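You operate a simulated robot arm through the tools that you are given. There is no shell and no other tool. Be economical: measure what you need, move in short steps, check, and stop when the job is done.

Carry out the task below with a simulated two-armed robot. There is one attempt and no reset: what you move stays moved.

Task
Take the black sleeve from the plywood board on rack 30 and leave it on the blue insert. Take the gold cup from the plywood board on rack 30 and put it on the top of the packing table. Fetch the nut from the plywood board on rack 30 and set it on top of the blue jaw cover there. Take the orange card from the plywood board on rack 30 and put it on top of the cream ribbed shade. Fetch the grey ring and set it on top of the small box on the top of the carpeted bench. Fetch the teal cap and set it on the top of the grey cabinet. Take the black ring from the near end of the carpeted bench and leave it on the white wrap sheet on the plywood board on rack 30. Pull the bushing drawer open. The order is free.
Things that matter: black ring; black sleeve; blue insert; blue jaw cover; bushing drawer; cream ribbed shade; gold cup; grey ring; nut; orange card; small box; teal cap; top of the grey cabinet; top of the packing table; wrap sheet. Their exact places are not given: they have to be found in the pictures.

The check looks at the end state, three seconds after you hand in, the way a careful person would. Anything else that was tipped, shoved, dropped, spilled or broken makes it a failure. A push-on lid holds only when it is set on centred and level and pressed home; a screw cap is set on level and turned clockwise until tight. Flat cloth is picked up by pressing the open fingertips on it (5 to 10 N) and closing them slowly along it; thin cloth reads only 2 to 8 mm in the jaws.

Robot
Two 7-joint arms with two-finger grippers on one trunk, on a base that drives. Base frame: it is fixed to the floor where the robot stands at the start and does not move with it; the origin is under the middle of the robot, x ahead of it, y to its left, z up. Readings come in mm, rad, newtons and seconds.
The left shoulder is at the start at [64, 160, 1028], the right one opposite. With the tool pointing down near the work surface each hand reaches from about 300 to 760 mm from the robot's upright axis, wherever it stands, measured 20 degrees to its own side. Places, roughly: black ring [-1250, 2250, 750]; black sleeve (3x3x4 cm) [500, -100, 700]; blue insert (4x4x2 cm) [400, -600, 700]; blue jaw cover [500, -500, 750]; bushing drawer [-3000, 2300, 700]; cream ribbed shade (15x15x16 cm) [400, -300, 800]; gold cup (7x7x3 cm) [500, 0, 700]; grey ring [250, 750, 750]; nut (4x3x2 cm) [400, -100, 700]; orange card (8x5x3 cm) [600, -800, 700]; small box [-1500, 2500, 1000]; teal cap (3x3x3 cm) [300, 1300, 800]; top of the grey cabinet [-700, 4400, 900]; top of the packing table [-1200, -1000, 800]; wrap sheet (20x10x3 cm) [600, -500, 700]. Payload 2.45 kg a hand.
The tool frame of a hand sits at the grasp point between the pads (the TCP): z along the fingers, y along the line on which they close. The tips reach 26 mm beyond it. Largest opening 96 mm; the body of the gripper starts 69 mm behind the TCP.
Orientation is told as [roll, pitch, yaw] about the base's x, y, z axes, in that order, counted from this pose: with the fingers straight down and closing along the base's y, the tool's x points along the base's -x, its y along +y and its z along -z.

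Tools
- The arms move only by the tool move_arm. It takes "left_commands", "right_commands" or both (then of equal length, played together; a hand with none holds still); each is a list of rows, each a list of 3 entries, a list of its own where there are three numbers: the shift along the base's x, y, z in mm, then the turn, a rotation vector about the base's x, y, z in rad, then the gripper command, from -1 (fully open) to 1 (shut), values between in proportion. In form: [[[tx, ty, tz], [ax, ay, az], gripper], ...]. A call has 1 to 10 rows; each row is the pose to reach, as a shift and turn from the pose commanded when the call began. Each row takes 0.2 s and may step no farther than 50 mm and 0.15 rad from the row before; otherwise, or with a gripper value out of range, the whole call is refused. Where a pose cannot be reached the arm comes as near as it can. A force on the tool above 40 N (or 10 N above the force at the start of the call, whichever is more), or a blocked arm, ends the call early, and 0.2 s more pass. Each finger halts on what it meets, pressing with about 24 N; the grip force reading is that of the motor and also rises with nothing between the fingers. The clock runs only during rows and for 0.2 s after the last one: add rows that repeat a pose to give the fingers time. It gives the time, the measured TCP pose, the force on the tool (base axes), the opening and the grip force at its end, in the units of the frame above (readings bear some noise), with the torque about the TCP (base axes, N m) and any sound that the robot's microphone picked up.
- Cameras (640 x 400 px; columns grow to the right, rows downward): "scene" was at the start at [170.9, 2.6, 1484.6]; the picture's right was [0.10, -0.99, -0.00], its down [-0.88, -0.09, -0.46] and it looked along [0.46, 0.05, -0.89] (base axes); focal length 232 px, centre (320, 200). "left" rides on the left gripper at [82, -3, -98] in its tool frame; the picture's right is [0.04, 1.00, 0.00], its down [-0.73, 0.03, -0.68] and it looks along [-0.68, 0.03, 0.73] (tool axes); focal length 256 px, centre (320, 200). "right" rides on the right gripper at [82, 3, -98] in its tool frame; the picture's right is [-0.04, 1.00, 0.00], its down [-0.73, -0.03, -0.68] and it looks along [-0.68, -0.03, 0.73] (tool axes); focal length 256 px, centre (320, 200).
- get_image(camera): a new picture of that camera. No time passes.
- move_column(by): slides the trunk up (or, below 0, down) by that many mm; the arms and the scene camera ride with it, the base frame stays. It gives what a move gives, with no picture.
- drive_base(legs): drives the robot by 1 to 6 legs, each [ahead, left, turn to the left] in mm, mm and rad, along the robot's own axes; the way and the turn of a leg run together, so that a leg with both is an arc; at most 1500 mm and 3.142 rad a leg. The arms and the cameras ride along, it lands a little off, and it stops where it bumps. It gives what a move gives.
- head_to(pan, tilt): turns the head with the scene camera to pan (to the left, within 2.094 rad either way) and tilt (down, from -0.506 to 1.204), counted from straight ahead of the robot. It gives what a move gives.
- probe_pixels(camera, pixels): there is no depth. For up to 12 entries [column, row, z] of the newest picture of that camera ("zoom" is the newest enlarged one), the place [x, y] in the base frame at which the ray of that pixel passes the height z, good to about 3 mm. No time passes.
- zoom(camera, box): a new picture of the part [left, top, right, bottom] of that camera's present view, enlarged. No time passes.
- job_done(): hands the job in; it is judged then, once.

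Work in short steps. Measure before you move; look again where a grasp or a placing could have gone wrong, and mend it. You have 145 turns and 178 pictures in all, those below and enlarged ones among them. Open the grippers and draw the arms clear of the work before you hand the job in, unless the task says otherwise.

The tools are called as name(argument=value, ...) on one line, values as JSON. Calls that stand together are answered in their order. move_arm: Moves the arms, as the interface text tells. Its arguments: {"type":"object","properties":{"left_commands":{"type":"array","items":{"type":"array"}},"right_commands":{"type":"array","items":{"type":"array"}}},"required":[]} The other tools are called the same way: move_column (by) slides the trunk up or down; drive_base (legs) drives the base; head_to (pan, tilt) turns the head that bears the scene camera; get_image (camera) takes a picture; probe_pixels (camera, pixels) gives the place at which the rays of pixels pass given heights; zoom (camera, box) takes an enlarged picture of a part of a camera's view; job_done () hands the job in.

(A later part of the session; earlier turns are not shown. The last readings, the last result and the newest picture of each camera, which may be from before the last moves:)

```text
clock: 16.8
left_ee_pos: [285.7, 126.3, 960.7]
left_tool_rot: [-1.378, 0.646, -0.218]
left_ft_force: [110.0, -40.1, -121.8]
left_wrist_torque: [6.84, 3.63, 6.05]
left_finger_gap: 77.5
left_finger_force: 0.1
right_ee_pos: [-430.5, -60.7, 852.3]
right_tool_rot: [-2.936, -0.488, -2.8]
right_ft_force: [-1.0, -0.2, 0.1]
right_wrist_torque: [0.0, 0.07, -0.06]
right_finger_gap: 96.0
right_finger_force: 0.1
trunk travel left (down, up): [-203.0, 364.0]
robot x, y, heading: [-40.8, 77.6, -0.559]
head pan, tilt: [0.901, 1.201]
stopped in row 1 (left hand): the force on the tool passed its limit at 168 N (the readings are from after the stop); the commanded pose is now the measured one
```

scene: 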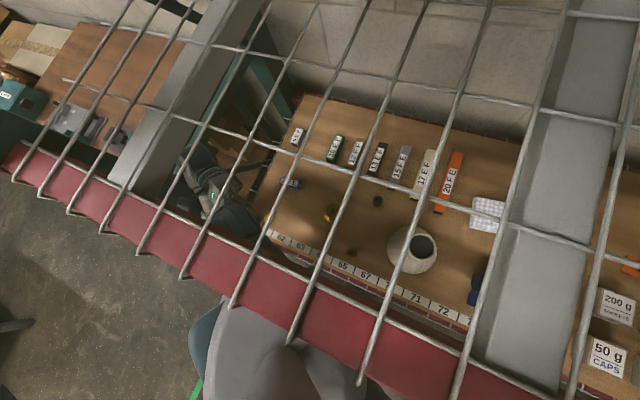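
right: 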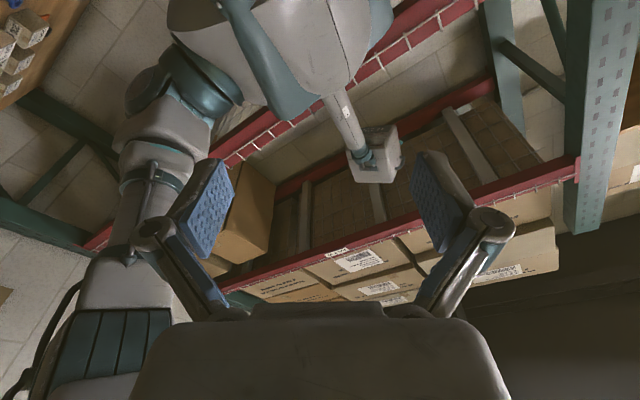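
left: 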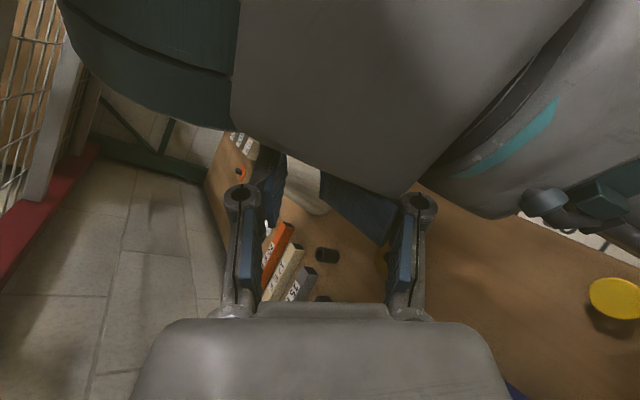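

The hold itself drifts backward by about the lean times height, confirming it. The left hand is now at x 286, nearly out from under the beam; I look at it.

get_image(camera="scene")

get_image(camera="left")

get_image(camera="right")

```text
139 pictures are left
```

scene: 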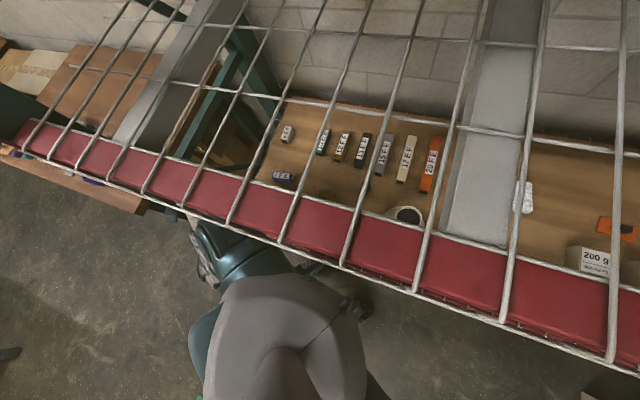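

```text
138 pictures are left
```

left: 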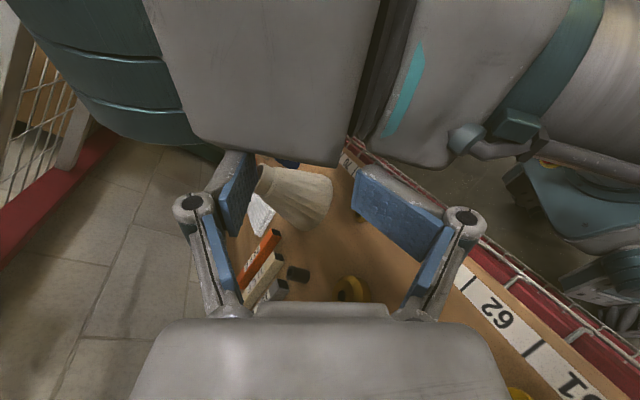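

```text
137 pictures are left
```

right: 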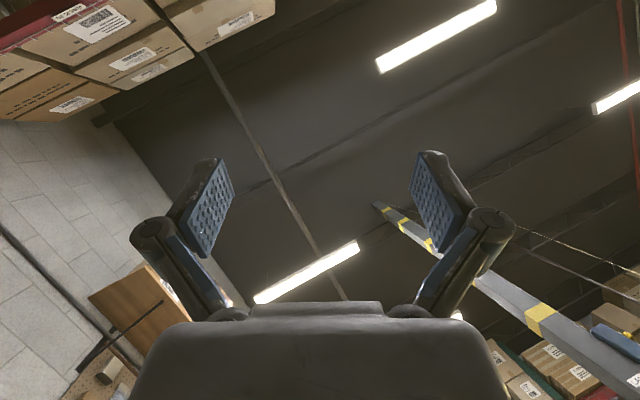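

The body has sprung back from the beam and the left arm is out of the bay. I draw the robot straight back 250 mm.

drive_base(legs=[[-212, -132, 0]])

get_image(camera="scene")

probe_pixels(camera="scene", pixels=[[320, 200, 1200], [320, 200, 0], [620, 200, 1200], [620, 200, 0], [320, 380, 1200], [320, 380, 0]])

```text
clock: 17.5
left_ee_pos: [259.8, 173.0, 976.2]
left_tool_rot: [-1.47, 0.679, 0.298]
left_ft_force: [4.7, -4.1, 1.4]
left_wrist_torque: [0.22, 0.05, -0.2]
left_finger_gap: 96.5
left_finger_force: 0.0
right_ee_pos: [-476.9, -228.6, 920.7]
right_tool_rot: [-2.952, -0.322, -2.515]
right_ft_force: [1.2, -2.7, -1.3]
right_wrist_torque: [-0.18, -0.11, 0.08]
right_finger_gap: 96.2
right_finger_force: 0.0
trunk travel left (down, up): [-203.0, 364.0]
robot x, y, heading: [-49.8, 24.8, -0.479]
head pan, tilt: [0.901, 1.201]
stopped in leg 1: the robot was blocked; the commanded pose is now the measured one
```

```text
136 pictures are left
```

scene: 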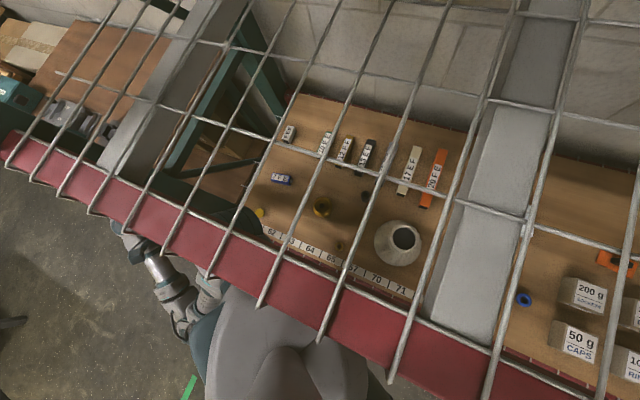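

```text
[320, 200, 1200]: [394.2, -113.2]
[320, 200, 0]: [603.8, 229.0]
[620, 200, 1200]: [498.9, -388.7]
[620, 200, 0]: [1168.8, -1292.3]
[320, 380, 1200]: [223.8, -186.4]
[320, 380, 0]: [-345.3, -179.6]
```

It leaned forward again when driving back, but both arms are now nearly contact-free. I let the left hand drift back out of the bay while commanding the right forward to cancel its drift.

move_arm(left_commands=[[[0, 0, 0], [0, 0, 0], -1], [[0, 0, 0], [0, 0, 0], -1], [[0, 0, 0], [0, 0, 0], -1], [[0, 0, 0], [0, 0, 0], -1], [[0, 0, 0], [0, 0, 0], -1]], right_commands=[[[40, -20, 0], [0.05, 0.1, 0], -1], [[80, -40, 0], [0.1, 0.18, 0], -1], [[120, -60, 0], [0.1, 0.18, 0], -1], [[120, -60, 0], [0.1, 0.18, 0], -1], [[120, -60, 0], [0.1, 0.18, 0], -1]])

get_image(camera="scene")

probe_pixels(camera="scene", pixels=[[320, 200, 1200], [320, 200, 0], [620, 200, 1200], [620, 200, 0]])

```text
clock: 17.9
left_ee_pos: [-6.1, 313.3, 930.6]
left_tool_rot: [-1.782, 0.538, 0.524]
left_ft_force: [-2.9, 3.2, -6.8]
left_wrist_torque: [-0.6, -0.36, 0.04]
left_finger_gap: 96.1
left_finger_force: 0.1
right_ee_pos: [-666.2, -212.2, 886.6]
right_tool_rot: [-2.851, -0.307, -2.494]
right_ft_force: [-7.0, 11.4, -15.0]
right_wrist_torque: [1.44, 0.48, -0.33]
right_finger_gap: 96.0
right_finger_force: 0.1
trunk travel left (down, up): [-203.0, 364.0]
robot x, y, heading: [-54.8, -20.6, -0.376]
head pan, tilt: [0.901, 1.201]
stopped in row 1 (left hand): the arm was blocked; the commanded pose is now the measured one
```

```text
135 pictures are left
```

scene: 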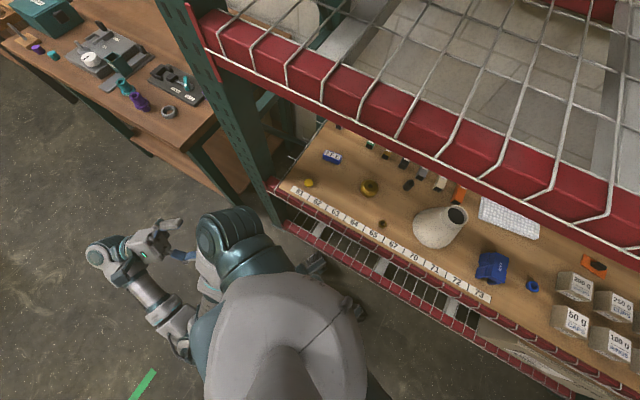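

```text
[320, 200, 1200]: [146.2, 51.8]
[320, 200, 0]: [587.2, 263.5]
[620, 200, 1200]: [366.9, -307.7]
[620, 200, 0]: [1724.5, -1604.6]
```

Free and upright: the camera is back over the body and all board items stand as before. I wait a moment, look behind, and then back away.

head_to(pan=2.09, tilt=0.5)

get_image(camera="scene")

head_to(pan=-2.09, tilt=0.5)

get_image(camera="scene")

```text
clock: 19.2
left_ee_pos: [50.7, 264.1, 944.5]
left_tool_rot: [-1.677, 0.53, 0.277]
left_ft_force: [0.1, 1.0, -0.2]
left_wrist_torque: [-0.04, -0.04, -0.04]
left_finger_gap: 96.1
left_finger_force: 0.0
right_ee_pos: [-619.9, -180.7, 839.2]
right_tool_rot: [-2.859, -0.325, -2.55]
right_ft_force: [-0.5, 0.3, -0.1]
right_wrist_torque: [0.01, 0.05, 0.0]
right_finger_gap: 95.9
right_finger_force: 0.1
trunk travel left (down, up): [-203.0, 364.0]
robot x, y, heading: [-64.5, -11.5, -0.382]
head pan, tilt: [2.089, 0.499]
```

```text
134 pictures are left
```

scene: 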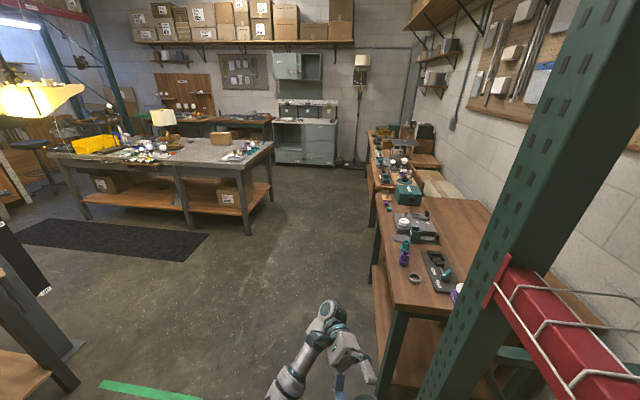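

```text
clock: 22.6
left_ee_pos: [58.2, 282.6, 938.2]
left_tool_rot: [-1.684, 0.542, 0.278]
left_ft_force: [0.2, -0.4, 0.0]
left_wrist_torque: [0.0, 0.01, -0.01]
left_finger_gap: 96.0
left_finger_force: 0.0
right_ee_pos: [-610.0, -164.6, 847.7]
right_tool_rot: [-2.846, -0.336, -2.557]
right_ft_force: [0.9, 0.5, -0.4]
right_wrist_torque: [0.02, 0.01, -0.03]
right_finger_gap: 96.0
right_finger_force: 0.0
trunk travel left (down, up): [-203.0, 364.0]
robot x, y, heading: [-62.7, -8.5, -0.379]
head pan, tilt: [-2.089, 0.499]
```

```text
133 pictures are left
```

scene: 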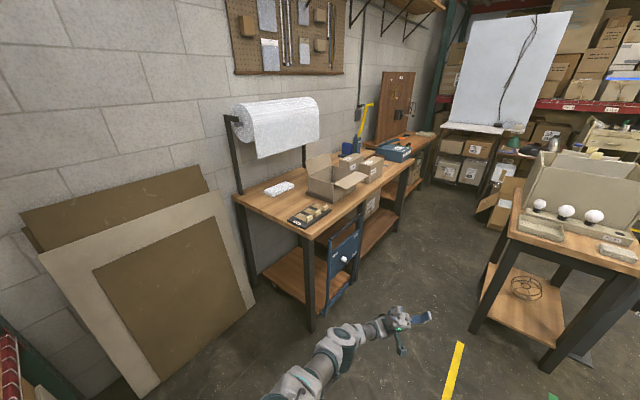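

There is open floor behind, with a small table some way back. I check how far it and the packing table are.

probe_pixels(camera="scene", pixels=[[475, 333, 0], [550, 372, 0], [640, 385, 0], [310, 330, 0], [235, 198, 800], [300, 238, 800], [415, 155, 800], [300, 215, 800], [450, 370, 0]])

```text
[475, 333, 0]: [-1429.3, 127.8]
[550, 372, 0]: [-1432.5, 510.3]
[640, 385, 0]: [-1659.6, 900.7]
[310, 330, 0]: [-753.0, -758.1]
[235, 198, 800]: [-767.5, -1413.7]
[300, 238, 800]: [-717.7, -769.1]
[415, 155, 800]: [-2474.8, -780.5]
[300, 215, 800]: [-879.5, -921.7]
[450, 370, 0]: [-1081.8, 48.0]
```

Behind is clear to x -1430. I back off 250 mm and then square up to the rack.

drive_base(legs=[[-232, -92, 0], [0, 0, 0.379]])

head_to(pan=0.0, tilt=0.8)

get_image(camera="scene")

```text
clock: 25.6
left_ee_pos: [-308.4, 288.0, 941.5]
left_tool_rot: [-1.667, 0.538, 0.668]
left_ft_force: [0.7, -0.4, -0.6]
left_wrist_torque: [0.0, 0.0, 0.01]
left_finger_gap: 96.1
left_finger_force: 0.1
right_ee_pos: [-768.2, -372.5, 843.1]
right_tool_rot: [-2.845, -0.32, -2.17]
right_ft_force: [-0.1, -0.1, -0.6]
right_wrist_torque: [-0.05, 0.0, 0.0]
right_finger_gap: 96.0
right_finger_force: 0.1
trunk travel left (down, up): [-203.0, 364.0]
robot x, y, heading: [-310.6, -14.5, -0.005]
head pan, tilt: [-2.089, 0.499]
```

```text
clock: 27.6
left_ee_pos: [-307.4, 293.7, 940.5]
left_tool_rot: [-1.673, 0.54, 0.67]
left_ft_force: [0.1, -0.9, 0.7]
left_wrist_torque: [-0.01, 0.0, -0.02]
left_finger_gap: 96.1
left_finger_force: 0.1
right_ee_pos: [-767.8, -367.6, 844.6]
right_tool_rot: [-2.842, -0.324, -2.173]
right_ft_force: [-0.3, -0.1, -0.8]
right_wrist_torque: [0.02, 0.01, -0.02]
right_finger_gap: 96.0
right_finger_force: 0.1
trunk travel left (down, up): [-203.0, 364.0]
robot x, y, heading: [-313.0, -15.6, -0.0]
head pan, tilt: [0.0, 0.799]
```

```text
132 pictures are left
```

scene: 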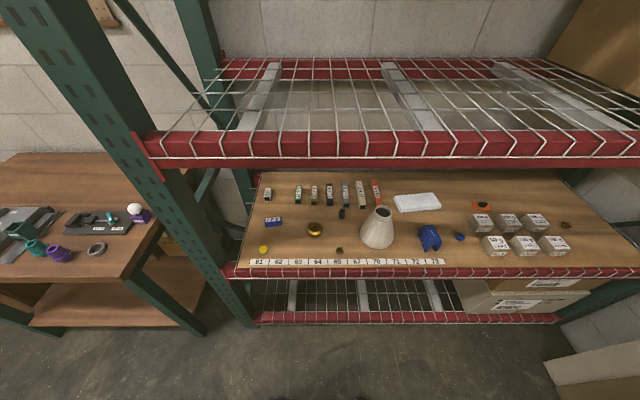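

All items on the board still stand. Now I unwind both arms in free space: right hand around the right side with turn axis [-0.478,0.854,-0.205], left hand forward with turn [0.876,0.079,-0.476].

move_arm(left_commands=[[[20, 3, 6], [0.105, 0.01, -0.057], -1], [[40, 6, 12], [0.21, 0.02, -0.114], -1], [[60, 9, 18], [0.315, 0.03, -0.171], -1], [[80, 12, 24], [0.42, 0.04, -0.228], -1], [[100, 15, 30], [0.525, 0.05, -0.286], -1], [[120, 15, 36], [0.631, 0.057, -0.343], -1], [[140, 15, 42], [0.736, 0.066, -0.4], -1], [[160, 10, 48], [0.841, 0.076, -0.457], -1], [[180, 5, 54], [0.946, 0.085, -0.514], -1], [[200, 0, 60], [1.051, 0.095, -0.571], -1]], right_commands=[[[20, -20, 7], [-0.06, 0.107, -0.026], -1], [[40, -40, 14], [-0.12, 0.214, -0.051], -1], [[60, -60, 21], [-0.179, 0.32, -0.077], -1], [[80, -80, 28], [-0.239, 0.427, -0.103], -1], [[100, -100, 35], [-0.299, 0.534, -0.128], -1], [[125, -120, 42], [-0.359, 0.64, -0.154], -1], [[150, -140, 49], [-0.418, 0.747, -0.179], -1], [[180, -160, 56], [-0.478, 0.854, -0.205], -1], [[215, -175, 63], [-0.538, 0.961, -0.231], -1], [[250, -190, 70], [-0.598, 1.068, -0.256], -1]])

head_to(pan=0.0, tilt=1.15)

get_image(camera="scene")

```text
clock: 29.8
left_ee_pos: [-101.7, 297.0, 1000.4]
left_tool_rot: [-0.683, 0.078, 0.367]
left_ft_force: [1.9, 0.6, -0.5]
left_wrist_torque: [-0.05, 0.05, -0.06]
left_finger_gap: 96.0
left_finger_force: 0.0
left hand out of reach, approached as far as the arm can: row 6, 7, 8, 9
right_ee_pos: [-536.4, -311.9, 1051.3]
right_tool_rot: [2.105, -1.262, -1.323]
right_ft_force: [1.2, -0.5, 0.5]
right_wrist_torque: [0.0, 0.0, 0.07]
right_finger_gap: 95.9
right_finger_force: 0.0
right hand out of reach, approached as far as the arm can: row 1, 2, 3, 4, 5, 6, 7, 8, 9, 10
trunk travel left (down, up): [-203.0, 364.0]
robot x, y, heading: [-309.0, -11.4, -0.001]
head pan, tilt: [0.0, 0.799]
```

```text
clock: 30.6
left_ee_pos: [-108.5, 296.3, 1000.5]
left_tool_rot: [-0.687, 0.073, 0.364]
left_ft_force: [-0.4, -0.7, 0.4]
left_wrist_torque: [0.01, 0.01, -0.05]
left_finger_gap: 96.2
left_finger_force: 0.0
right_ee_pos: [-542.6, -311.6, 1049.7]
right_tool_rot: [2.129, -1.263, -1.345]
right_ft_force: [0.2, -0.1, -0.3]
right_wrist_torque: [0.03, -0.01, 0.02]
right_finger_gap: 96.1
right_finger_force: 0.1
trunk travel left (down, up): [-203.0, 364.0]
robot x, y, heading: [-310.0, -17.3, -0.002]
head pan, tilt: [0.0, 1.15]
```

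```text
131 pictures are left
```

scene: 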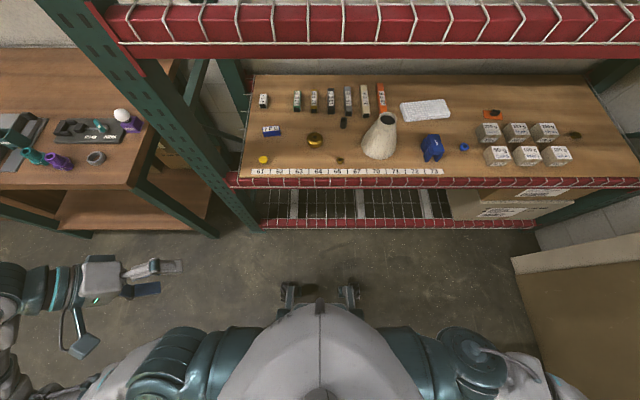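

The unwinding works with no contact. I continue: right forward along its side, left forward to a ready pose.

move_arm(left_commands=[[[20, -10, 0], [0.087, 0.008, -0.047], -1], [[40, -20, 0], [0.173, 0.016, -0.094], -1], [[60, -30, 0], [0.26, 0.024, -0.141], -1], [[80, -40, 0], [0.346, 0.032, -0.188], -1], [[100, -50, 0], [0.432, 0.04, -0.235], -1], [[120, -60, 0], [0.518, 0.047, -0.282], -1], [[140, -70, 0], [0.605, 0.055, -0.33], -1], [[160, -80, 0], [0.691, 0.063, -0.376], -1], [[180, -90, 0], [0.691, 0.063, -0.376], -1], [[200, -100, 0], [0.691, 0.063, -0.376], -1]], right_commands=[[[45, 0, 5], [-0.067, 0.119, -0.029], -1], [[90, 0, 10], [-0.134, 0.238, -0.057], -1], [[135, 0, 15], [-0.2, 0.357, -0.086], -1], [[180, 0, 20], [-0.268, 0.476, -0.115], -1], [[225, 0, 25], [-0.335, 0.595, -0.143], -1], [[270, 0, 30], [-0.402, 0.714, -0.172], -1], [[315, 0, 35], [-0.47, 0.833, -0.2], -1], [[360, 0, 40], [-0.536, 0.952, -0.229], -1], [[405, 0, 45], [-0.603, 1.07, -0.258], -1], [[450, 0, 50], [-0.67, 1.19, -0.287], -1]])

get_image(camera="scene")

```text
clock: 32.8
left_ee_pos: [95.9, 193.8, 998.6]
left_tool_rot: [0.003, 0.007, 0.0]
left_ft_force: [1.3, 1.5, -0.1]
left_wrist_torque: [0.0, 0.02, -0.03]
left_finger_gap: 96.1
left_finger_force: 0.1
right_ee_pos: [-86.6, -317.5, 1098.8]
right_tool_rot: [0.154, -0.298, 0.05]
right_ft_force: [0.3, 0.6, -0.7]
right_wrist_torque: [0.0, 0.06, 0.02]
right_finger_gap: 95.9
right_finger_force: 0.1
right hand out of reach, approached as far as the arm can: row 1, 2, 3, 4, 5, 6
trunk travel left (down, up): [-203.0, 364.0]
robot x, y, heading: [-311.3, -17.0, -0.003]
head pan, tilt: [0.0, 1.15]
```

```text
130 pictures are left
```

scene: 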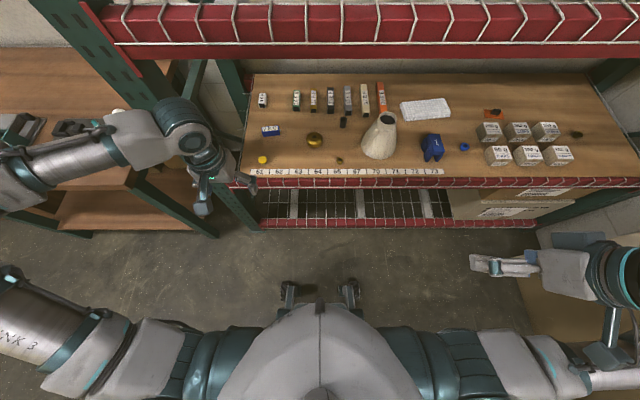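

Both arms are back in a sensible pose. I finish the right hand and measure the upper beam and board edges.

move_arm(right_commands=[[[22, 15, -12], [-0.02, 0.037, -0.006], -1], [[44, 29, -25], [-0.04, 0.075, -0.012], -1], [[66, 44, -37], [-0.06, 0.112, -0.02], -1], [[88, 58, -50], [-0.077, 0.15, -0.025], -1], [[110, 73, -62], [-0.096, 0.187, -0.03], -1], [[132, 88, -74], [-0.115, 0.224, -0.037], -1], [[154, 102, -86], [-0.135, 0.26, -0.045], -1], [[177, 117, -99], [-0.154, 0.298, -0.05], -1], [[177, 117, -99], [-0.154, 0.298, -0.05], -1]])

probe_pixels(camera="scene", pixels=[[320, 57, 1000], [320, 57, 1100], [320, 57, 1150], [320, 57, 1200], [320, 172, 737], [320, 187, 700], [250, 73, 737], [590, 72, 737], [432, 145, 780], [463, 147, 750]])

get_image(camera="right")

```text
clock: 34.8
left_ee_pos: [92.6, 193.5, 1001.1]
left_tool_rot: [0.002, 0.004, 0.001]
left_ft_force: [-0.3, 0.8, 0.8]
left_wrist_torque: [-0.02, 0.0, 0.0]
left_finger_gap: 96.2
left_finger_force: 0.1
right_ee_pos: [90.0, -198.6, 1001.8]
right_tool_rot: [0.013, 0.001, 0.021]
right_ft_force: [0.9, 0.2, 0.4]
right_wrist_torque: [0.0, 0.01, 0.01]
right_finger_gap: 96.1
right_finger_force: 0.1
trunk travel left (down, up): [-203.0, 364.0]
robot x, y, heading: [-314.1, -12.7, -0.004]
head pan, tilt: [0.0, 1.15]
```

```text
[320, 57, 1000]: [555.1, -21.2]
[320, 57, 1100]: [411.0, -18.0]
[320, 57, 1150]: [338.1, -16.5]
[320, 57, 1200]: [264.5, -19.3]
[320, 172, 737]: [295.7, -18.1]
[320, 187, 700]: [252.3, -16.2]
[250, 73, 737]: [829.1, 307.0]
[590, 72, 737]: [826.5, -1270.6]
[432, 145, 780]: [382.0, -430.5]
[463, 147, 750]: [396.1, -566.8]
```

```text
129 pictures are left
```

right: 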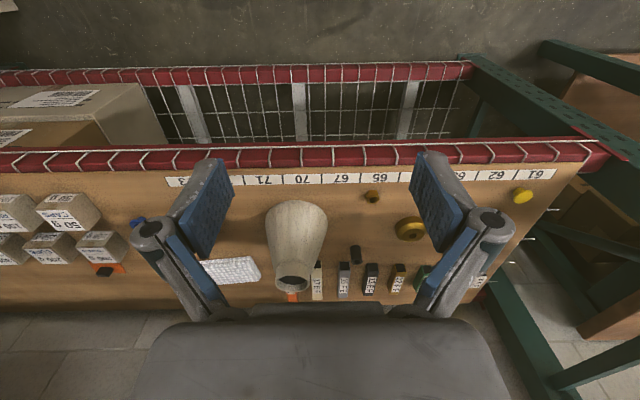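

Upper beam's underside is z≈1195, the board front x≈290. I tuck the left hand back and lower the right hand to z 880 so the wrist passes under the beam, then come up to x -150.

move_arm(left_commands=[[[-30, 30, 0], [0, 0, 0], -1], [[-60, 60, 0], [0, 0, 0], -1], [[-90, 90, 0], [0, 0, 0], -1], [[-120, 110, 0], [0, 0, 0], -1], [[-120, 110, 0], [0, 0, 0], -1]], right_commands=[[[0, 0, -30], [0, 0, 0], -1], [[0, 0, -60], [0, 0, 0], -1], [[0, 0, -90], [0, 0, 0], -1], [[0, 0, -120], [0, 0, 0], -1], [[0, 0, -120], [0, 0, 0], -1]])

drive_base(legs=[[160, 13, 0]])

get_image(camera="right")

get_image(camera="scene")

```text
clock: 36.0
left_ee_pos: [-24.9, 304.4, 1001.2]
left_tool_rot: [0.003, 0.005, 0.002]
left_ft_force: [0.2, -0.5, -0.7]
left_wrist_torque: [0.02, -0.01, 0.0]
left_finger_gap: 95.9
left_finger_force: 0.0
right_ee_pos: [89.7, -198.6, 880.0]
right_tool_rot: [0.015, 0.004, 0.022]
right_ft_force: [0.0, -0.8, -0.6]
right_wrist_torque: [0.02, 0.01, 0.0]
right_finger_gap: 96.1
right_finger_force: 0.2
trunk travel left (down, up): [-203.0, 364.0]
robot x, y, heading: [-312.0, -14.6, -0.003]
head pan, tilt: [0.0, 1.15]
```

```text
clock: 37.5
left_ee_pos: [139.6, 315.9, 1002.5]
left_tool_rot: [0.002, 0.006, 0.0]
left_ft_force: [-0.1, -0.3, -1.1]
left_wrist_torque: [-0.01, 0.05, 0.04]
left_finger_gap: 96.2
left_finger_force: 0.1
right_ee_pos: [253.3, -189.8, 880.2]
right_tool_rot: [0.014, 0.004, 0.02]
right_ft_force: [1.2, -0.5, 0.1]
right_wrist_torque: [-0.01, 0.02, 0.01]
right_finger_gap: 95.7
right_finger_force: 0.1
trunk travel left (down, up): [-203.0, 364.0]
robot x, y, heading: [-147.9, -1.6, 0.003]
head pan, tilt: [0.0, 1.15]
```

```text
128 pictures are left
```

right: 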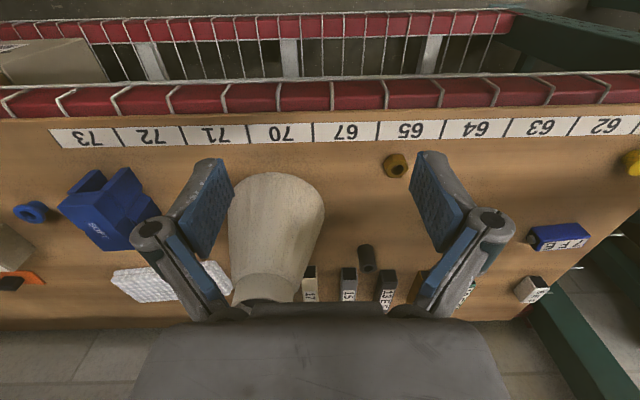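

```text
127 pictures are left
```

scene: 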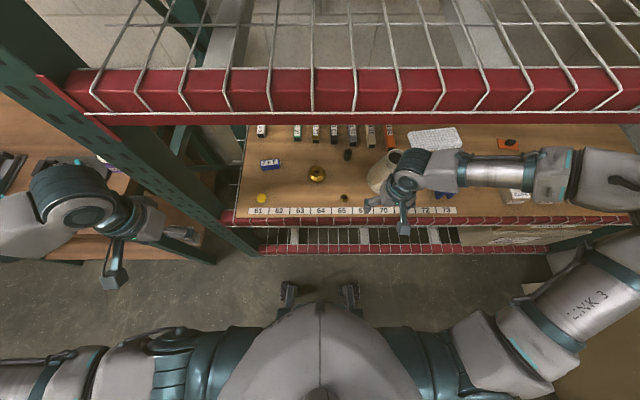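

I measure the nut, sleeve, cup, insert and jaw cover in both views to fix board height.

probe_pixels(camera="right", pixels=[[395, 166, 720], [395, 166, 760], [366, 268, 740], [366, 268, 780], [112, 135, 720], [112, 135, 760], [30, 212, 720], [30, 212, 760]])

zoom(camera="scene", box=[240, 120, 560, 220])

zoom(camera="right", box=[0, 110, 240, 310])

```text
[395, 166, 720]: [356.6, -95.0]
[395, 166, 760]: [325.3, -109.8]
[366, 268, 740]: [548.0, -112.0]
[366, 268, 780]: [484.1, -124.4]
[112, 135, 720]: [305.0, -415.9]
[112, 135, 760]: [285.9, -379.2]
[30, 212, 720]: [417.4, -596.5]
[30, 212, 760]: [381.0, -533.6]
```

```text
2.00 times, centred on (400, 170) of scene
```

zoom: 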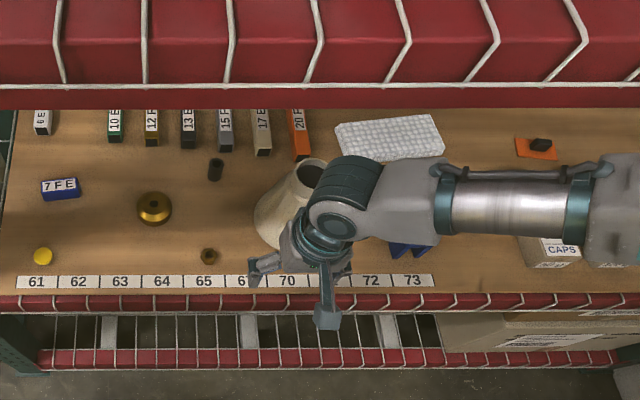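

```text
2.00 times, centred on (120, 210) of right
```

zoom: 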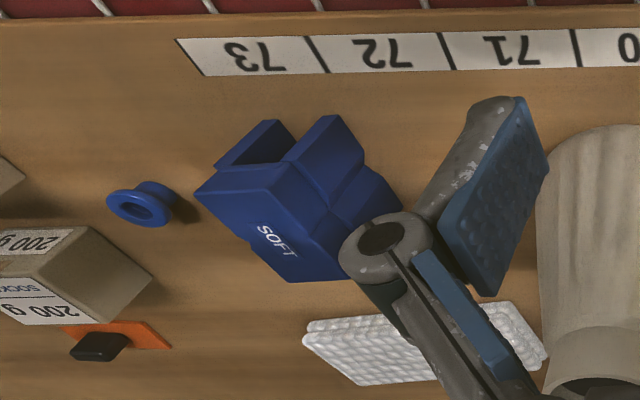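

I triangulate the board height using the 64/65 label divider in both views.

probe_pixels(camera="scene", pixels=[[331.5, 211, 700], [331.5, 211, 740], [344.5, 198.5, 720], [344.5, 198.5, 760], [347, 152, 740], [347, 152, 780]])

probe_pixels(camera="right", pixels=[[443, 131, 700], [443, 131, 740]])

```text
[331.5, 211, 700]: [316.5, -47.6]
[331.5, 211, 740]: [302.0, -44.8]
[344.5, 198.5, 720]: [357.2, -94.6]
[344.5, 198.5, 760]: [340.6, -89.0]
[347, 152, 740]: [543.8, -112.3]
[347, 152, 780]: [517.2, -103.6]
```

```text
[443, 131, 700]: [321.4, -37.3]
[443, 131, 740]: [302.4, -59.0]
```

Board height comes out at z≈707; nut at [357,-95,717], sleeve top at 744. I move the right hand above the nut at z 800.

move_arm(right_commands=[[[20, 20, 0], [0, 0, 0], -1], [[42, 40, -5], [0, 0, 0], -1], [[63, 60, -20], [0, 0, 0], -1], [[84, 80, -40], [0, 0, 0], -1], [[104, 95, -60], [0, 0, 0], -1], [[104, 95, -80], [0, 0, 0], -1], [[104, 95, -80], [0, 0, 0], -1]])

get_image(camera="right")

```text
clock: 39.1
left_ee_pos: [136.8, 318.6, 1003.1]
left_tool_rot: [0.0, 0.004, -0.001]
left_ft_force: [0.2, -0.7, -0.4]
left_wrist_torque: [0.02, -0.02, -0.03]
left_finger_gap: 95.9
left_finger_force: 0.1
right_ee_pos: [342.2, -117.6, 809.3]
right_tool_rot: [0.014, -0.001, 0.02]
right_ft_force: [-0.7, -0.6, 0.5]
right_wrist_torque: [0.0, -0.01, -0.02]
right_finger_gap: 96.1
right_finger_force: 0.1
right hand out of reach, approached as far as the arm can: row 5, 6, 7
trunk travel left (down, up): [-203.0, 364.0]
robot x, y, heading: [-149.8, 0.3, -0.007]
head pan, tilt: [0.0, 1.15]
```

```text
124 pictures are left
```

right: 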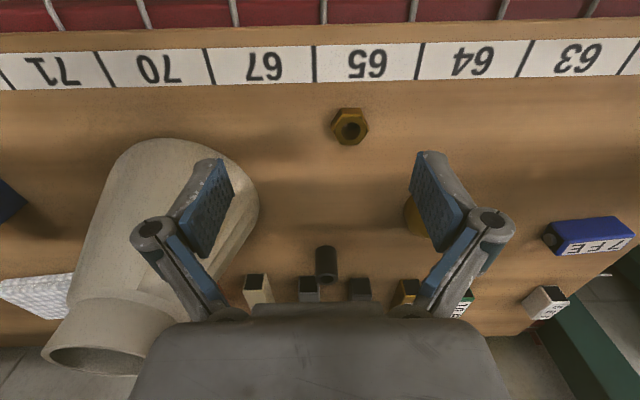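

The pose is just out of reach on that side; I shift the base 90 mm left so that the nut lies to the right hand's own side.

drive_base(legs=[[0, 90, 0]])

get_image(camera="right")

probe_pixels(camera="right", pixels=[[320, 200, 717]])

```text
clock: 40.2
left_ee_pos: [137.7, 361.1, 1014.6]
left_tool_rot: [0.042, 0.009, -0.003]
left_ft_force: [-0.7, 1.5, 1.0]
left_wrist_torque: [-0.13, -0.03, 0.0]
left_finger_gap: 96.0
left_finger_force: 0.1
right_ee_pos: [344.2, -70.3, 806.0]
right_tool_rot: [0.051, 0.002, 0.015]
right_ft_force: [1.0, -2.1, -0.5]
right_wrist_torque: [0.23, 0.06, -0.02]
right_finger_gap: 96.1
right_finger_force: 0.0
trunk travel left (down, up): [-203.0, 364.0]
robot x, y, heading: [-146.9, 78.0, -0.008]
head pan, tilt: [0.0, 1.15]
```

```text
123 pictures are left
```

right: 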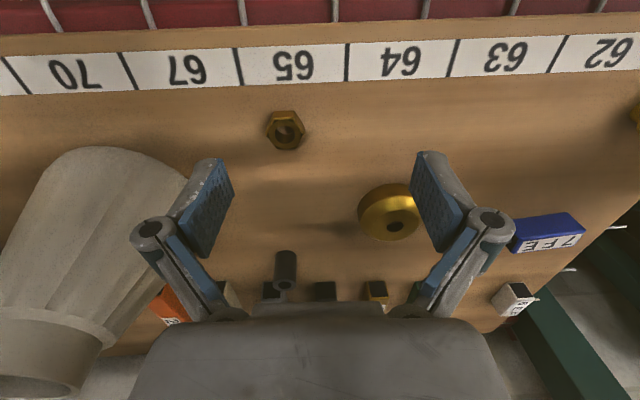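

```text
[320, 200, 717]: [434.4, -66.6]
```

Both hands are rolled 0.045 and lag the base: the left elbow has met something on the left. I drive back to the right at once and look left.

drive_base(legs=[[0, -90, 0]])

head_to(pan=1.0, tilt=0.9)

get_image(camera="scene")

```text
clock: 41.3
left_ee_pos: [133.1, 339.5, 996.2]
left_tool_rot: [-0.027, -0.002, -0.01]
left_ft_force: [0.8, -1.6, 0.3]
left_wrist_torque: [0.12, 0.03, 0.03]
left_finger_gap: 95.9
left_finger_force: 0.0
right_ee_pos: [339.1, -99.1, 819.5]
right_tool_rot: [-0.014, -0.007, 0.017]
right_ft_force: [-0.5, 2.9, 0.5]
right_wrist_torque: [-0.17, -0.02, 0.02]
right_finger_gap: 96.1
right_finger_force: 0.1
trunk travel left (down, up): [-203.0, 364.0]
robot x, y, heading: [-148.2, -3.5, -0.008]
head pan, tilt: [0.0, 1.15]
```

```text
clock: 42.5
left_ee_pos: [132.8, 300.1, 1007.0]
left_tool_rot: [0.013, 0.0, -0.014]
left_ft_force: [0.0, 1.4, 0.3]
left_wrist_torque: [-0.08, -0.02, -0.03]
left_finger_gap: 96.1
left_finger_force: 0.0
right_ee_pos: [339.5, -134.6, 815.5]
right_tool_rot: [0.024, -0.008, 0.012]
right_ft_force: [0.1, -1.3, 1.3]
right_wrist_torque: [0.12, -0.02, 0.0]
right_finger_gap: 96.1
right_finger_force: 0.2
trunk travel left (down, up): [-203.0, 364.0]
robot x, y, heading: [-144.2, -8.7, -0.012]
head pan, tilt: [1.0, 0.901]
```

```text
122 pictures are left
```

scene: 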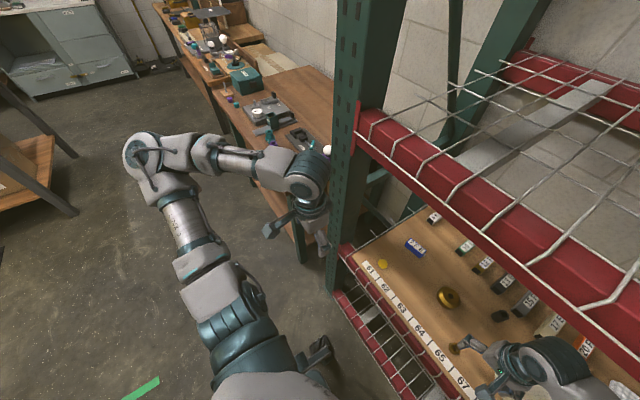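

The picture shows the left arm clear; the tilt was the body swaying as the base stopped. I pull the left hand back a bit more from the post, then shift left in two smaller legs and let it settle.

move_arm(left_commands=[[[-20, 0, 0], [0, 0, 0], -1], [[-40, 0, 0], [0, 0, 0], -1], [[-60, 0, 0], [0, 0, 0], -1], [[-60, 0, 0], [0, 0, 0], -1]])

drive_base(legs=[[0, 45, 0], [0, 45, 0]])

head_to(pan=0.0, tilt=1.15)

get_image(camera="right")

```text
clock: 43.7
left_ee_pos: [80.5, 319.5, 1006.2]
left_tool_rot: [-0.013, 0.002, -0.014]
left_ft_force: [0.6, 0.1, 0.2]
left_wrist_torque: [-0.03, 0.04, 0.03]
left_finger_gap: 95.8
left_finger_force: 0.0
left hand out of reach, approached as far as the arm can: row 3, 4
right_ee_pos: [339.0, -115.5, 818.5]
right_tool_rot: [-0.002, -0.008, 0.008]
right_ft_force: [0.0, 0.0, 0.0]
right_wrist_torque: [0.05, 0.05, 0.0]
right_finger_gap: 96.0
right_finger_force: 0.1
trunk travel left (down, up): [-203.0, 364.0]
robot x, y, heading: [-150.7, -6.9, -0.001]
head pan, tilt: [1.0, 0.901]
stopped in row 4 (left hand): the arm was blocked; the commanded pose is now the measured one
```

```text
clock: 45.1
left_ee_pos: [73.0, 396.7, 1008.3]
left_tool_rot: [0.007, 0.0, -0.008]
left_ft_force: [0.3, 1.2, -0.2]
left_wrist_torque: [-0.05, -0.05, -0.02]
left_finger_gap: 95.8
left_finger_force: 0.0
right_ee_pos: [338.3, -45.1, 816.9]
right_tool_rot: [0.015, -0.009, 0.012]
right_ft_force: [0.4, -1.0, 0.9]
right_wrist_torque: [0.09, -0.01, -0.02]
right_finger_gap: 96.0
right_finger_force: 0.1
trunk travel left (down, up): [-203.0, 364.0]
robot x, y, heading: [-147.9, 75.2, -0.013]
head pan, tilt: [1.0, 0.901]
```

```text
clock: 46.4
left_ee_pos: [72.7, 403.8, 1007.6]
left_tool_rot: [-0.002, -0.001, -0.009]
left_ft_force: [-0.1, 0.5, -0.4]
left_wrist_torque: [0.04, 0.04, -0.03]
left_finger_gap: 95.9
left_finger_force: 0.1
right_ee_pos: [337.4, -37.1, 819.2]
right_tool_rot: [0.007, -0.011, 0.012]
right_ft_force: [0.0, 1.1, -0.5]
right_wrist_torque: [-0.07, -0.02, 0.02]
right_finger_gap: 95.9
right_finger_force: 0.1
trunk travel left (down, up): [-203.0, 364.0]
robot x, y, heading: [-145.2, 76.1, -0.004]
head pan, tilt: [0.0, 1.15]
```

```text
121 pictures are left
```

right: 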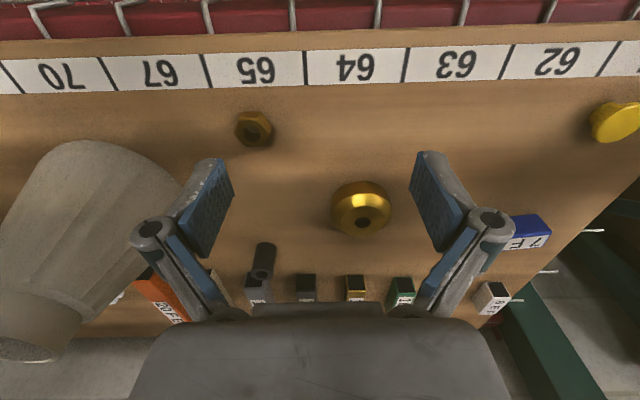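

Settled now. I measure nut and cup again from this view before descending.

probe_pixels(camera="right", pixels=[[254, 129, 717], [360, 212, 735], [264, 270, 744]])

move_arm(right_commands=[[[10, -20, 0], [0, 0, 0], -1], [[20, -40, -15], [0, 0, 0], -1], [[20, -57, -35], [0, 0, 0], -0.5], [[20, -57, -45], [0, 0, 0], -0.2], [[20, -57, -45], [0, 0, 0], -0.2]])

get_image(camera="right")

```text
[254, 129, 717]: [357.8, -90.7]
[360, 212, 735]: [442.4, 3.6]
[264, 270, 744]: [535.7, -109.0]
```

```text
clock: 47.6
left_ee_pos: [68.8, 397.7, 1008.2]
left_tool_rot: [0.009, -0.002, -0.009]
left_ft_force: [-0.1, 0.3, -0.2]
left_wrist_torque: [-0.01, -0.01, -0.05]
left_finger_gap: 96.1
left_finger_force: 0.2
right_ee_pos: [356.2, -103.1, 774.4]
right_tool_rot: [0.014, -0.013, 0.011]
right_ft_force: [0.2, -0.1, -0.6]
right_wrist_torque: [0.03, -0.02, 0.02]
right_finger_gap: 57.5
right_finger_force: 0.0
trunk travel left (down, up): [-203.0, 364.0]
robot x, y, heading: [-146.5, 73.9, -0.009]
head pan, tilt: [0.0, 1.15]
```

```text
120 pictures are left
```

right: 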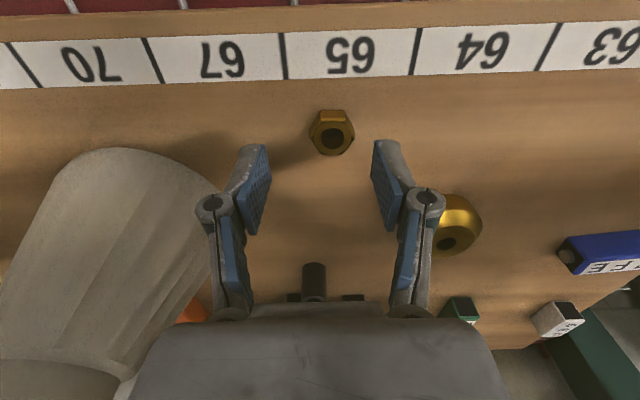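

The nut shows 12 px right of the finger midline, so I shift +9 mm y and go down to TCP z 737, then close.

move_arm(right_commands=[[[1, 9, -15], [0, 0, 0], -0.2], [[1, 9, -30], [0, 0, 0], -0.2], [[1, 9, -37], [0, 0, 0], -0.2], [[1, 9, -37], [0, 0, 0], 0.3], [[1, 9, -37], [0, 0, 0], 0.6], [[1, 9, -37], [0, 0, 0], 0.8], [[1, 9, -37], [0, 0, 0], 0.8]])

get_image(camera="right")

```text
clock: 49.2
left_ee_pos: [70.6, 402.9, 1006.6]
left_tool_rot: [0.001, -0.001, -0.008]
left_ft_force: [0.8, -0.4, 0.1]
left_wrist_torque: [-0.01, 0.03, 0.0]
left_finger_gap: 95.8
left_finger_force: 0.0
right_ee_pos: [357.2, -87.9, 737.1]
right_tool_rot: [0.01, -0.009, 0.013]
right_ft_force: [0.0, 0.2, 0.8]
right_wrist_torque: [-0.06, 0.01, 0.0]
right_finger_gap: 29.9
right_finger_force: 23.5
trunk travel left (down, up): [-203.0, 364.0]
robot x, y, heading: [-146.0, 77.2, -0.008]
head pan, tilt: [0.0, 1.15]
```

```text
119 pictures are left
```

right: 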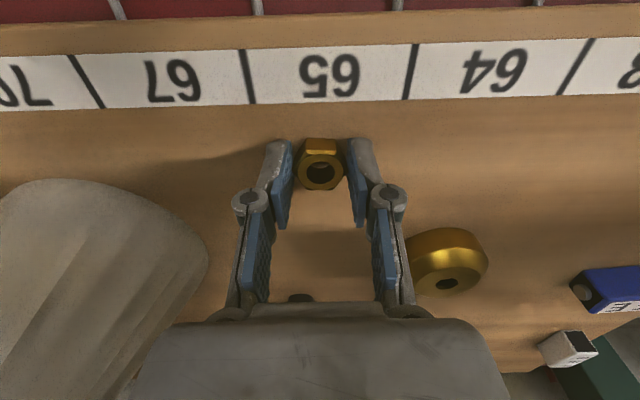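

Nut gripped (29.9 mm). I lift it, pull back to clear the shade, and shift the base right in short legs to stand by the jaw cover.

move_arm(right_commands=[[[0, 0, 30], [0, 0, 0], 0.8], [[0, 0, 70], [0, 0, 0], 0.8], [[-20, 0, 110], [0, 0, 0], 0.8], [[-40, 0, 145], [0, 0, 0], 0.8], [[-45, 0, 155], [0, 0, 0], 0.8], [[-45, 0, 155], [0, 0, 0], 0.8]])

drive_base(legs=[[0, -90, 0], [0, -90, 0], [0, -90, 0], [0, -50, 0], [0, -20, 0]])

head_to(pan=-0.1, tilt=1.1)

get_image(camera="right")

get_image(camera="scene")

```text
clock: 50.6
left_ee_pos: [71.6, 396.3, 1009.9]
left_tool_rot: [0.008, 0.0, -0.009]
left_ft_force: [0.2, -0.6, 0.6]
left_wrist_torque: [-0.02, -0.01, -0.03]
left_finger_gap: 96.1
left_finger_force: 0.0
right_ee_pos: [313.3, -92.9, 890.9]
right_tool_rot: [0.013, -0.009, 0.012]
right_ft_force: [-0.5, -0.9, -0.4]
right_wrist_torque: [0.03, 0.01, 0.01]
right_finger_gap: 30.1
right_finger_force: 24.4
trunk travel left (down, up): [-203.0, 364.0]
robot x, y, heading: [-148.6, 77.5, -0.005]
head pan, tilt: [0.0, 1.15]
```

```text
clock: 52.2
left_ee_pos: [71.6, 277.8, 1011.9]
left_tool_rot: [-0.002, -0.008, -0.017]
left_ft_force: [0.1, -0.5, 0.2]
left_wrist_torque: [0.0, 0.0, -0.02]
left_finger_gap: 95.7
left_finger_force: 0.0
right_ee_pos: [304.7, -206.7, 892.8]
right_tool_rot: [-0.001, -0.009, 0.009]
right_ft_force: [0.3, 0.7, 0.2]
right_wrist_torque: [-0.02, 0.01, -0.02]
right_finger_gap: 30.0
right_finger_force: 23.7
trunk travel left (down, up): [-203.0, 364.0]
robot x, y, heading: [-150.9, -49.6, -0.017]
head pan, tilt: [0.0, 1.15]
stopped in leg 2: the robot was blocked; the commanded pose is now the measured one
```

```text
clock: 52.9
left_ee_pos: [69.7, 258.5, 1016.0]
left_tool_rot: [0.014, -0.006, -0.016]
left_ft_force: [-1.0, 0.5, 0.6]
left_wrist_torque: [-0.02, 0.0, -0.01]
left_finger_gap: 95.9
left_finger_force: 0.0
right_ee_pos: [305.8, -226.9, 889.3]
right_tool_rot: [0.02, -0.008, 0.006]
right_ft_force: [0.3, -0.3, -1.0]
right_wrist_torque: [0.13, 0.05, 0.0]
right_finger_gap: 30.1
right_finger_force: 23.7
trunk travel left (down, up): [-203.0, 364.0]
robot x, y, heading: [-146.8, -51.8, -0.01]
head pan, tilt: [-0.099, 1.1]
```

```text
118 pictures are left
```

right: 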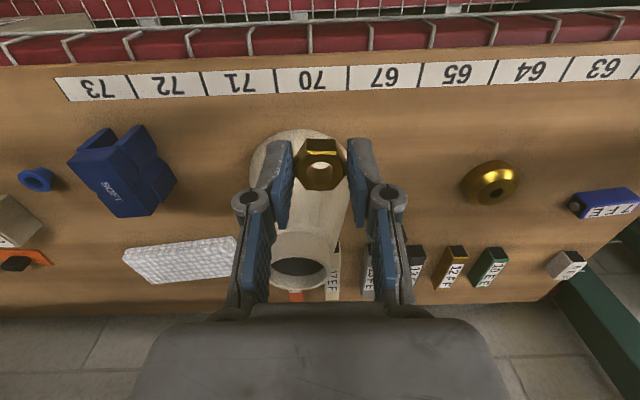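

```text
117 pictures are left
```

scene: 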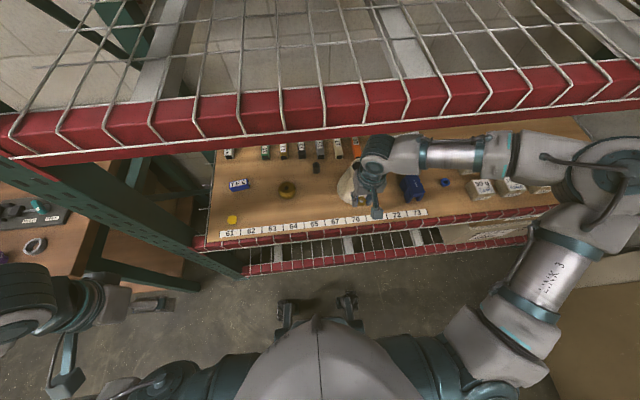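

The drive stopped early though nothing seems touched (forces about zero), likely the sway. I try one short leg again.

drive_base(legs=[[0, -60, 0]])

head_to(pan=-0.8, tilt=0.9)

get_image(camera="scene")

```text
clock: 54.5
left_ee_pos: [63.7, 195.0, 1017.5]
left_tool_rot: [0.03, -0.011, -0.026]
left_ft_force: [1.0, -0.7, 1.0]
left_wrist_torque: [0.05, 0.02, 0.01]
left_finger_gap: 95.9
left_finger_force: 0.2
right_ee_pos: [298.9, -292.4, 895.8]
right_tool_rot: [0.033, -0.018, -0.002]
right_ft_force: [-0.5, 0.0, -0.1]
right_wrist_torque: [0.0, -0.05, 0.0]
right_finger_gap: 30.0
right_finger_force: 23.8
trunk travel left (down, up): [-203.0, 364.0]
robot x, y, heading: [-144.1, -104.1, -0.011]
head pan, tilt: [-0.099, 1.1]
stopped in leg 1: the robot was blocked; the commanded pose is now the measured one
```

```text
clock: 55.5
left_ee_pos: [69.7, 221.9, 1010.9]
left_tool_rot: [-0.001, -0.008, -0.03]
left_ft_force: [-0.6, -0.7, 0.1]
left_wrist_torque: [-0.01, 0.02, 0.0]
left_finger_gap: 96.3
left_finger_force: 0.1
right_ee_pos: [301.3, -260.2, 898.4]
right_tool_rot: [0.005, -0.016, 0.001]
right_ft_force: [0.1, -0.3, 0.0]
right_wrist_torque: [-0.01, 0.0, 0.05]
right_finger_gap: 30.2
right_finger_force: 23.6
trunk travel left (down, up): [-203.0, 364.0]
robot x, y, heading: [-150.1, -101.6, -0.015]
head pan, tilt: [-0.799, 0.901]
```

```text
116 pictures are left
```

scene: 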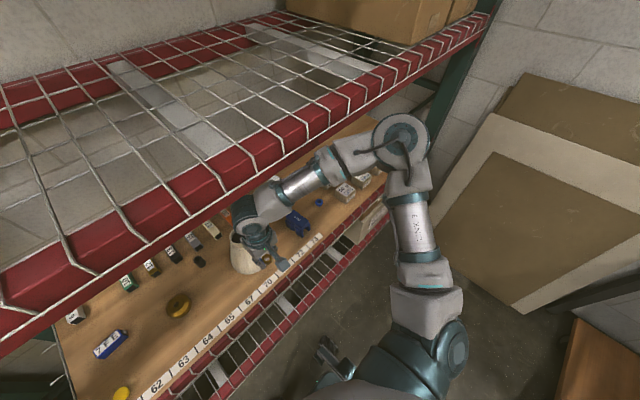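

The right elbow stands close to the upper beam. I back off 120 mm and lower the trunk 150 mm so the arms work well below that beam, then raise the hand again.

drive_base(legs=[[-120, 0, 0]])

move_column(by=-150)

move_arm(right_commands=[[[0, 0, 35], [0, 0, 0], 0.8], [[0, 0, 70], [0, 0, 0], 0.8], [[0, 0, 105], [0, 0, 0], 0.8], [[0, 0, 130], [0, 0, 0], 0.8], [[0, 0, 130], [0, 0, 0], 0.8]])

get_image(camera="scene")

```text
clock: 56.8
left_ee_pos: [-57.4, 231.2, 1006.8]
left_tool_rot: [-0.001, -0.014, -0.026]
left_ft_force: [-0.7, 0.9, 0.1]
left_wrist_torque: [-0.02, 0.01, 0.01]
left_finger_gap: 95.9
left_finger_force: 0.0
right_ee_pos: [181.3, -263.1, 899.9]
right_tool_rot: [0.006, -0.016, 0.001]
right_ft_force: [-0.9, 0.3, 0.3]
right_wrist_torque: [0.03, -0.01, -0.01]
right_finger_gap: 29.9
right_finger_force: 24.6
trunk travel left (down, up): [-203.0, 364.0]
robot x, y, heading: [-264.2, -104.1, -0.008]
head pan, tilt: [-0.799, 0.901]
```

```text
clock: 58.5
left_ee_pos: [-16.2, 209.5, 821.7]
left_tool_rot: [0.012, 0.261, -0.015]
left_ft_force: [-0.8, 0.2, 0.0]
left_wrist_torque: [-0.05, -0.03, -0.02]
left_finger_gap: 95.7
left_finger_force: 0.0
right_ee_pos: [177.1, -284.0, 747.7]
right_tool_rot: [0.03, -0.021, 0.001]
right_ft_force: [0.0, -0.4, 0.1]
right_wrist_torque: [0.03, -0.01, 0.02]
right_finger_gap: 29.9
right_finger_force: 23.7
trunk travel left (down, up): [-53.0, 514.0]
robot x, y, heading: [-267.4, -104.4, -0.02]
head pan, tilt: [-0.799, 0.901]
```

```text
clock: 59.7
left_ee_pos: [-14.8, 225.9, 814.4]
left_tool_rot: [-0.006, 0.264, -0.026]
left_ft_force: [-0.1, -0.5, -0.5]
left_wrist_torque: [-0.02, 0.04, 0.02]
left_finger_gap: 96.0
left_finger_force: 0.0
right_ee_pos: [179.8, -264.5, 880.4]
right_tool_rot: [0.01, -0.02, 0.002]
right_ft_force: [0.9, 1.4, -0.7]
right_wrist_torque: [-0.08, 0.03, -0.03]
right_finger_gap: 30.1
right_finger_force: 23.7
trunk travel left (down, up): [-53.0, 514.0]
robot x, y, heading: [-265.1, -102.0, -0.012]
head pan, tilt: [-0.799, 0.901]
```

```text
115 pictures are left
```

scene: 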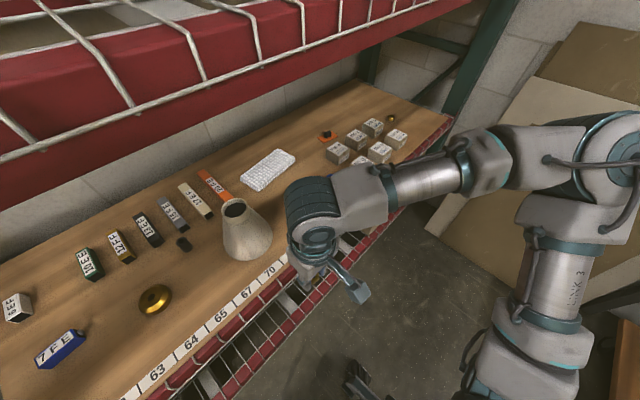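

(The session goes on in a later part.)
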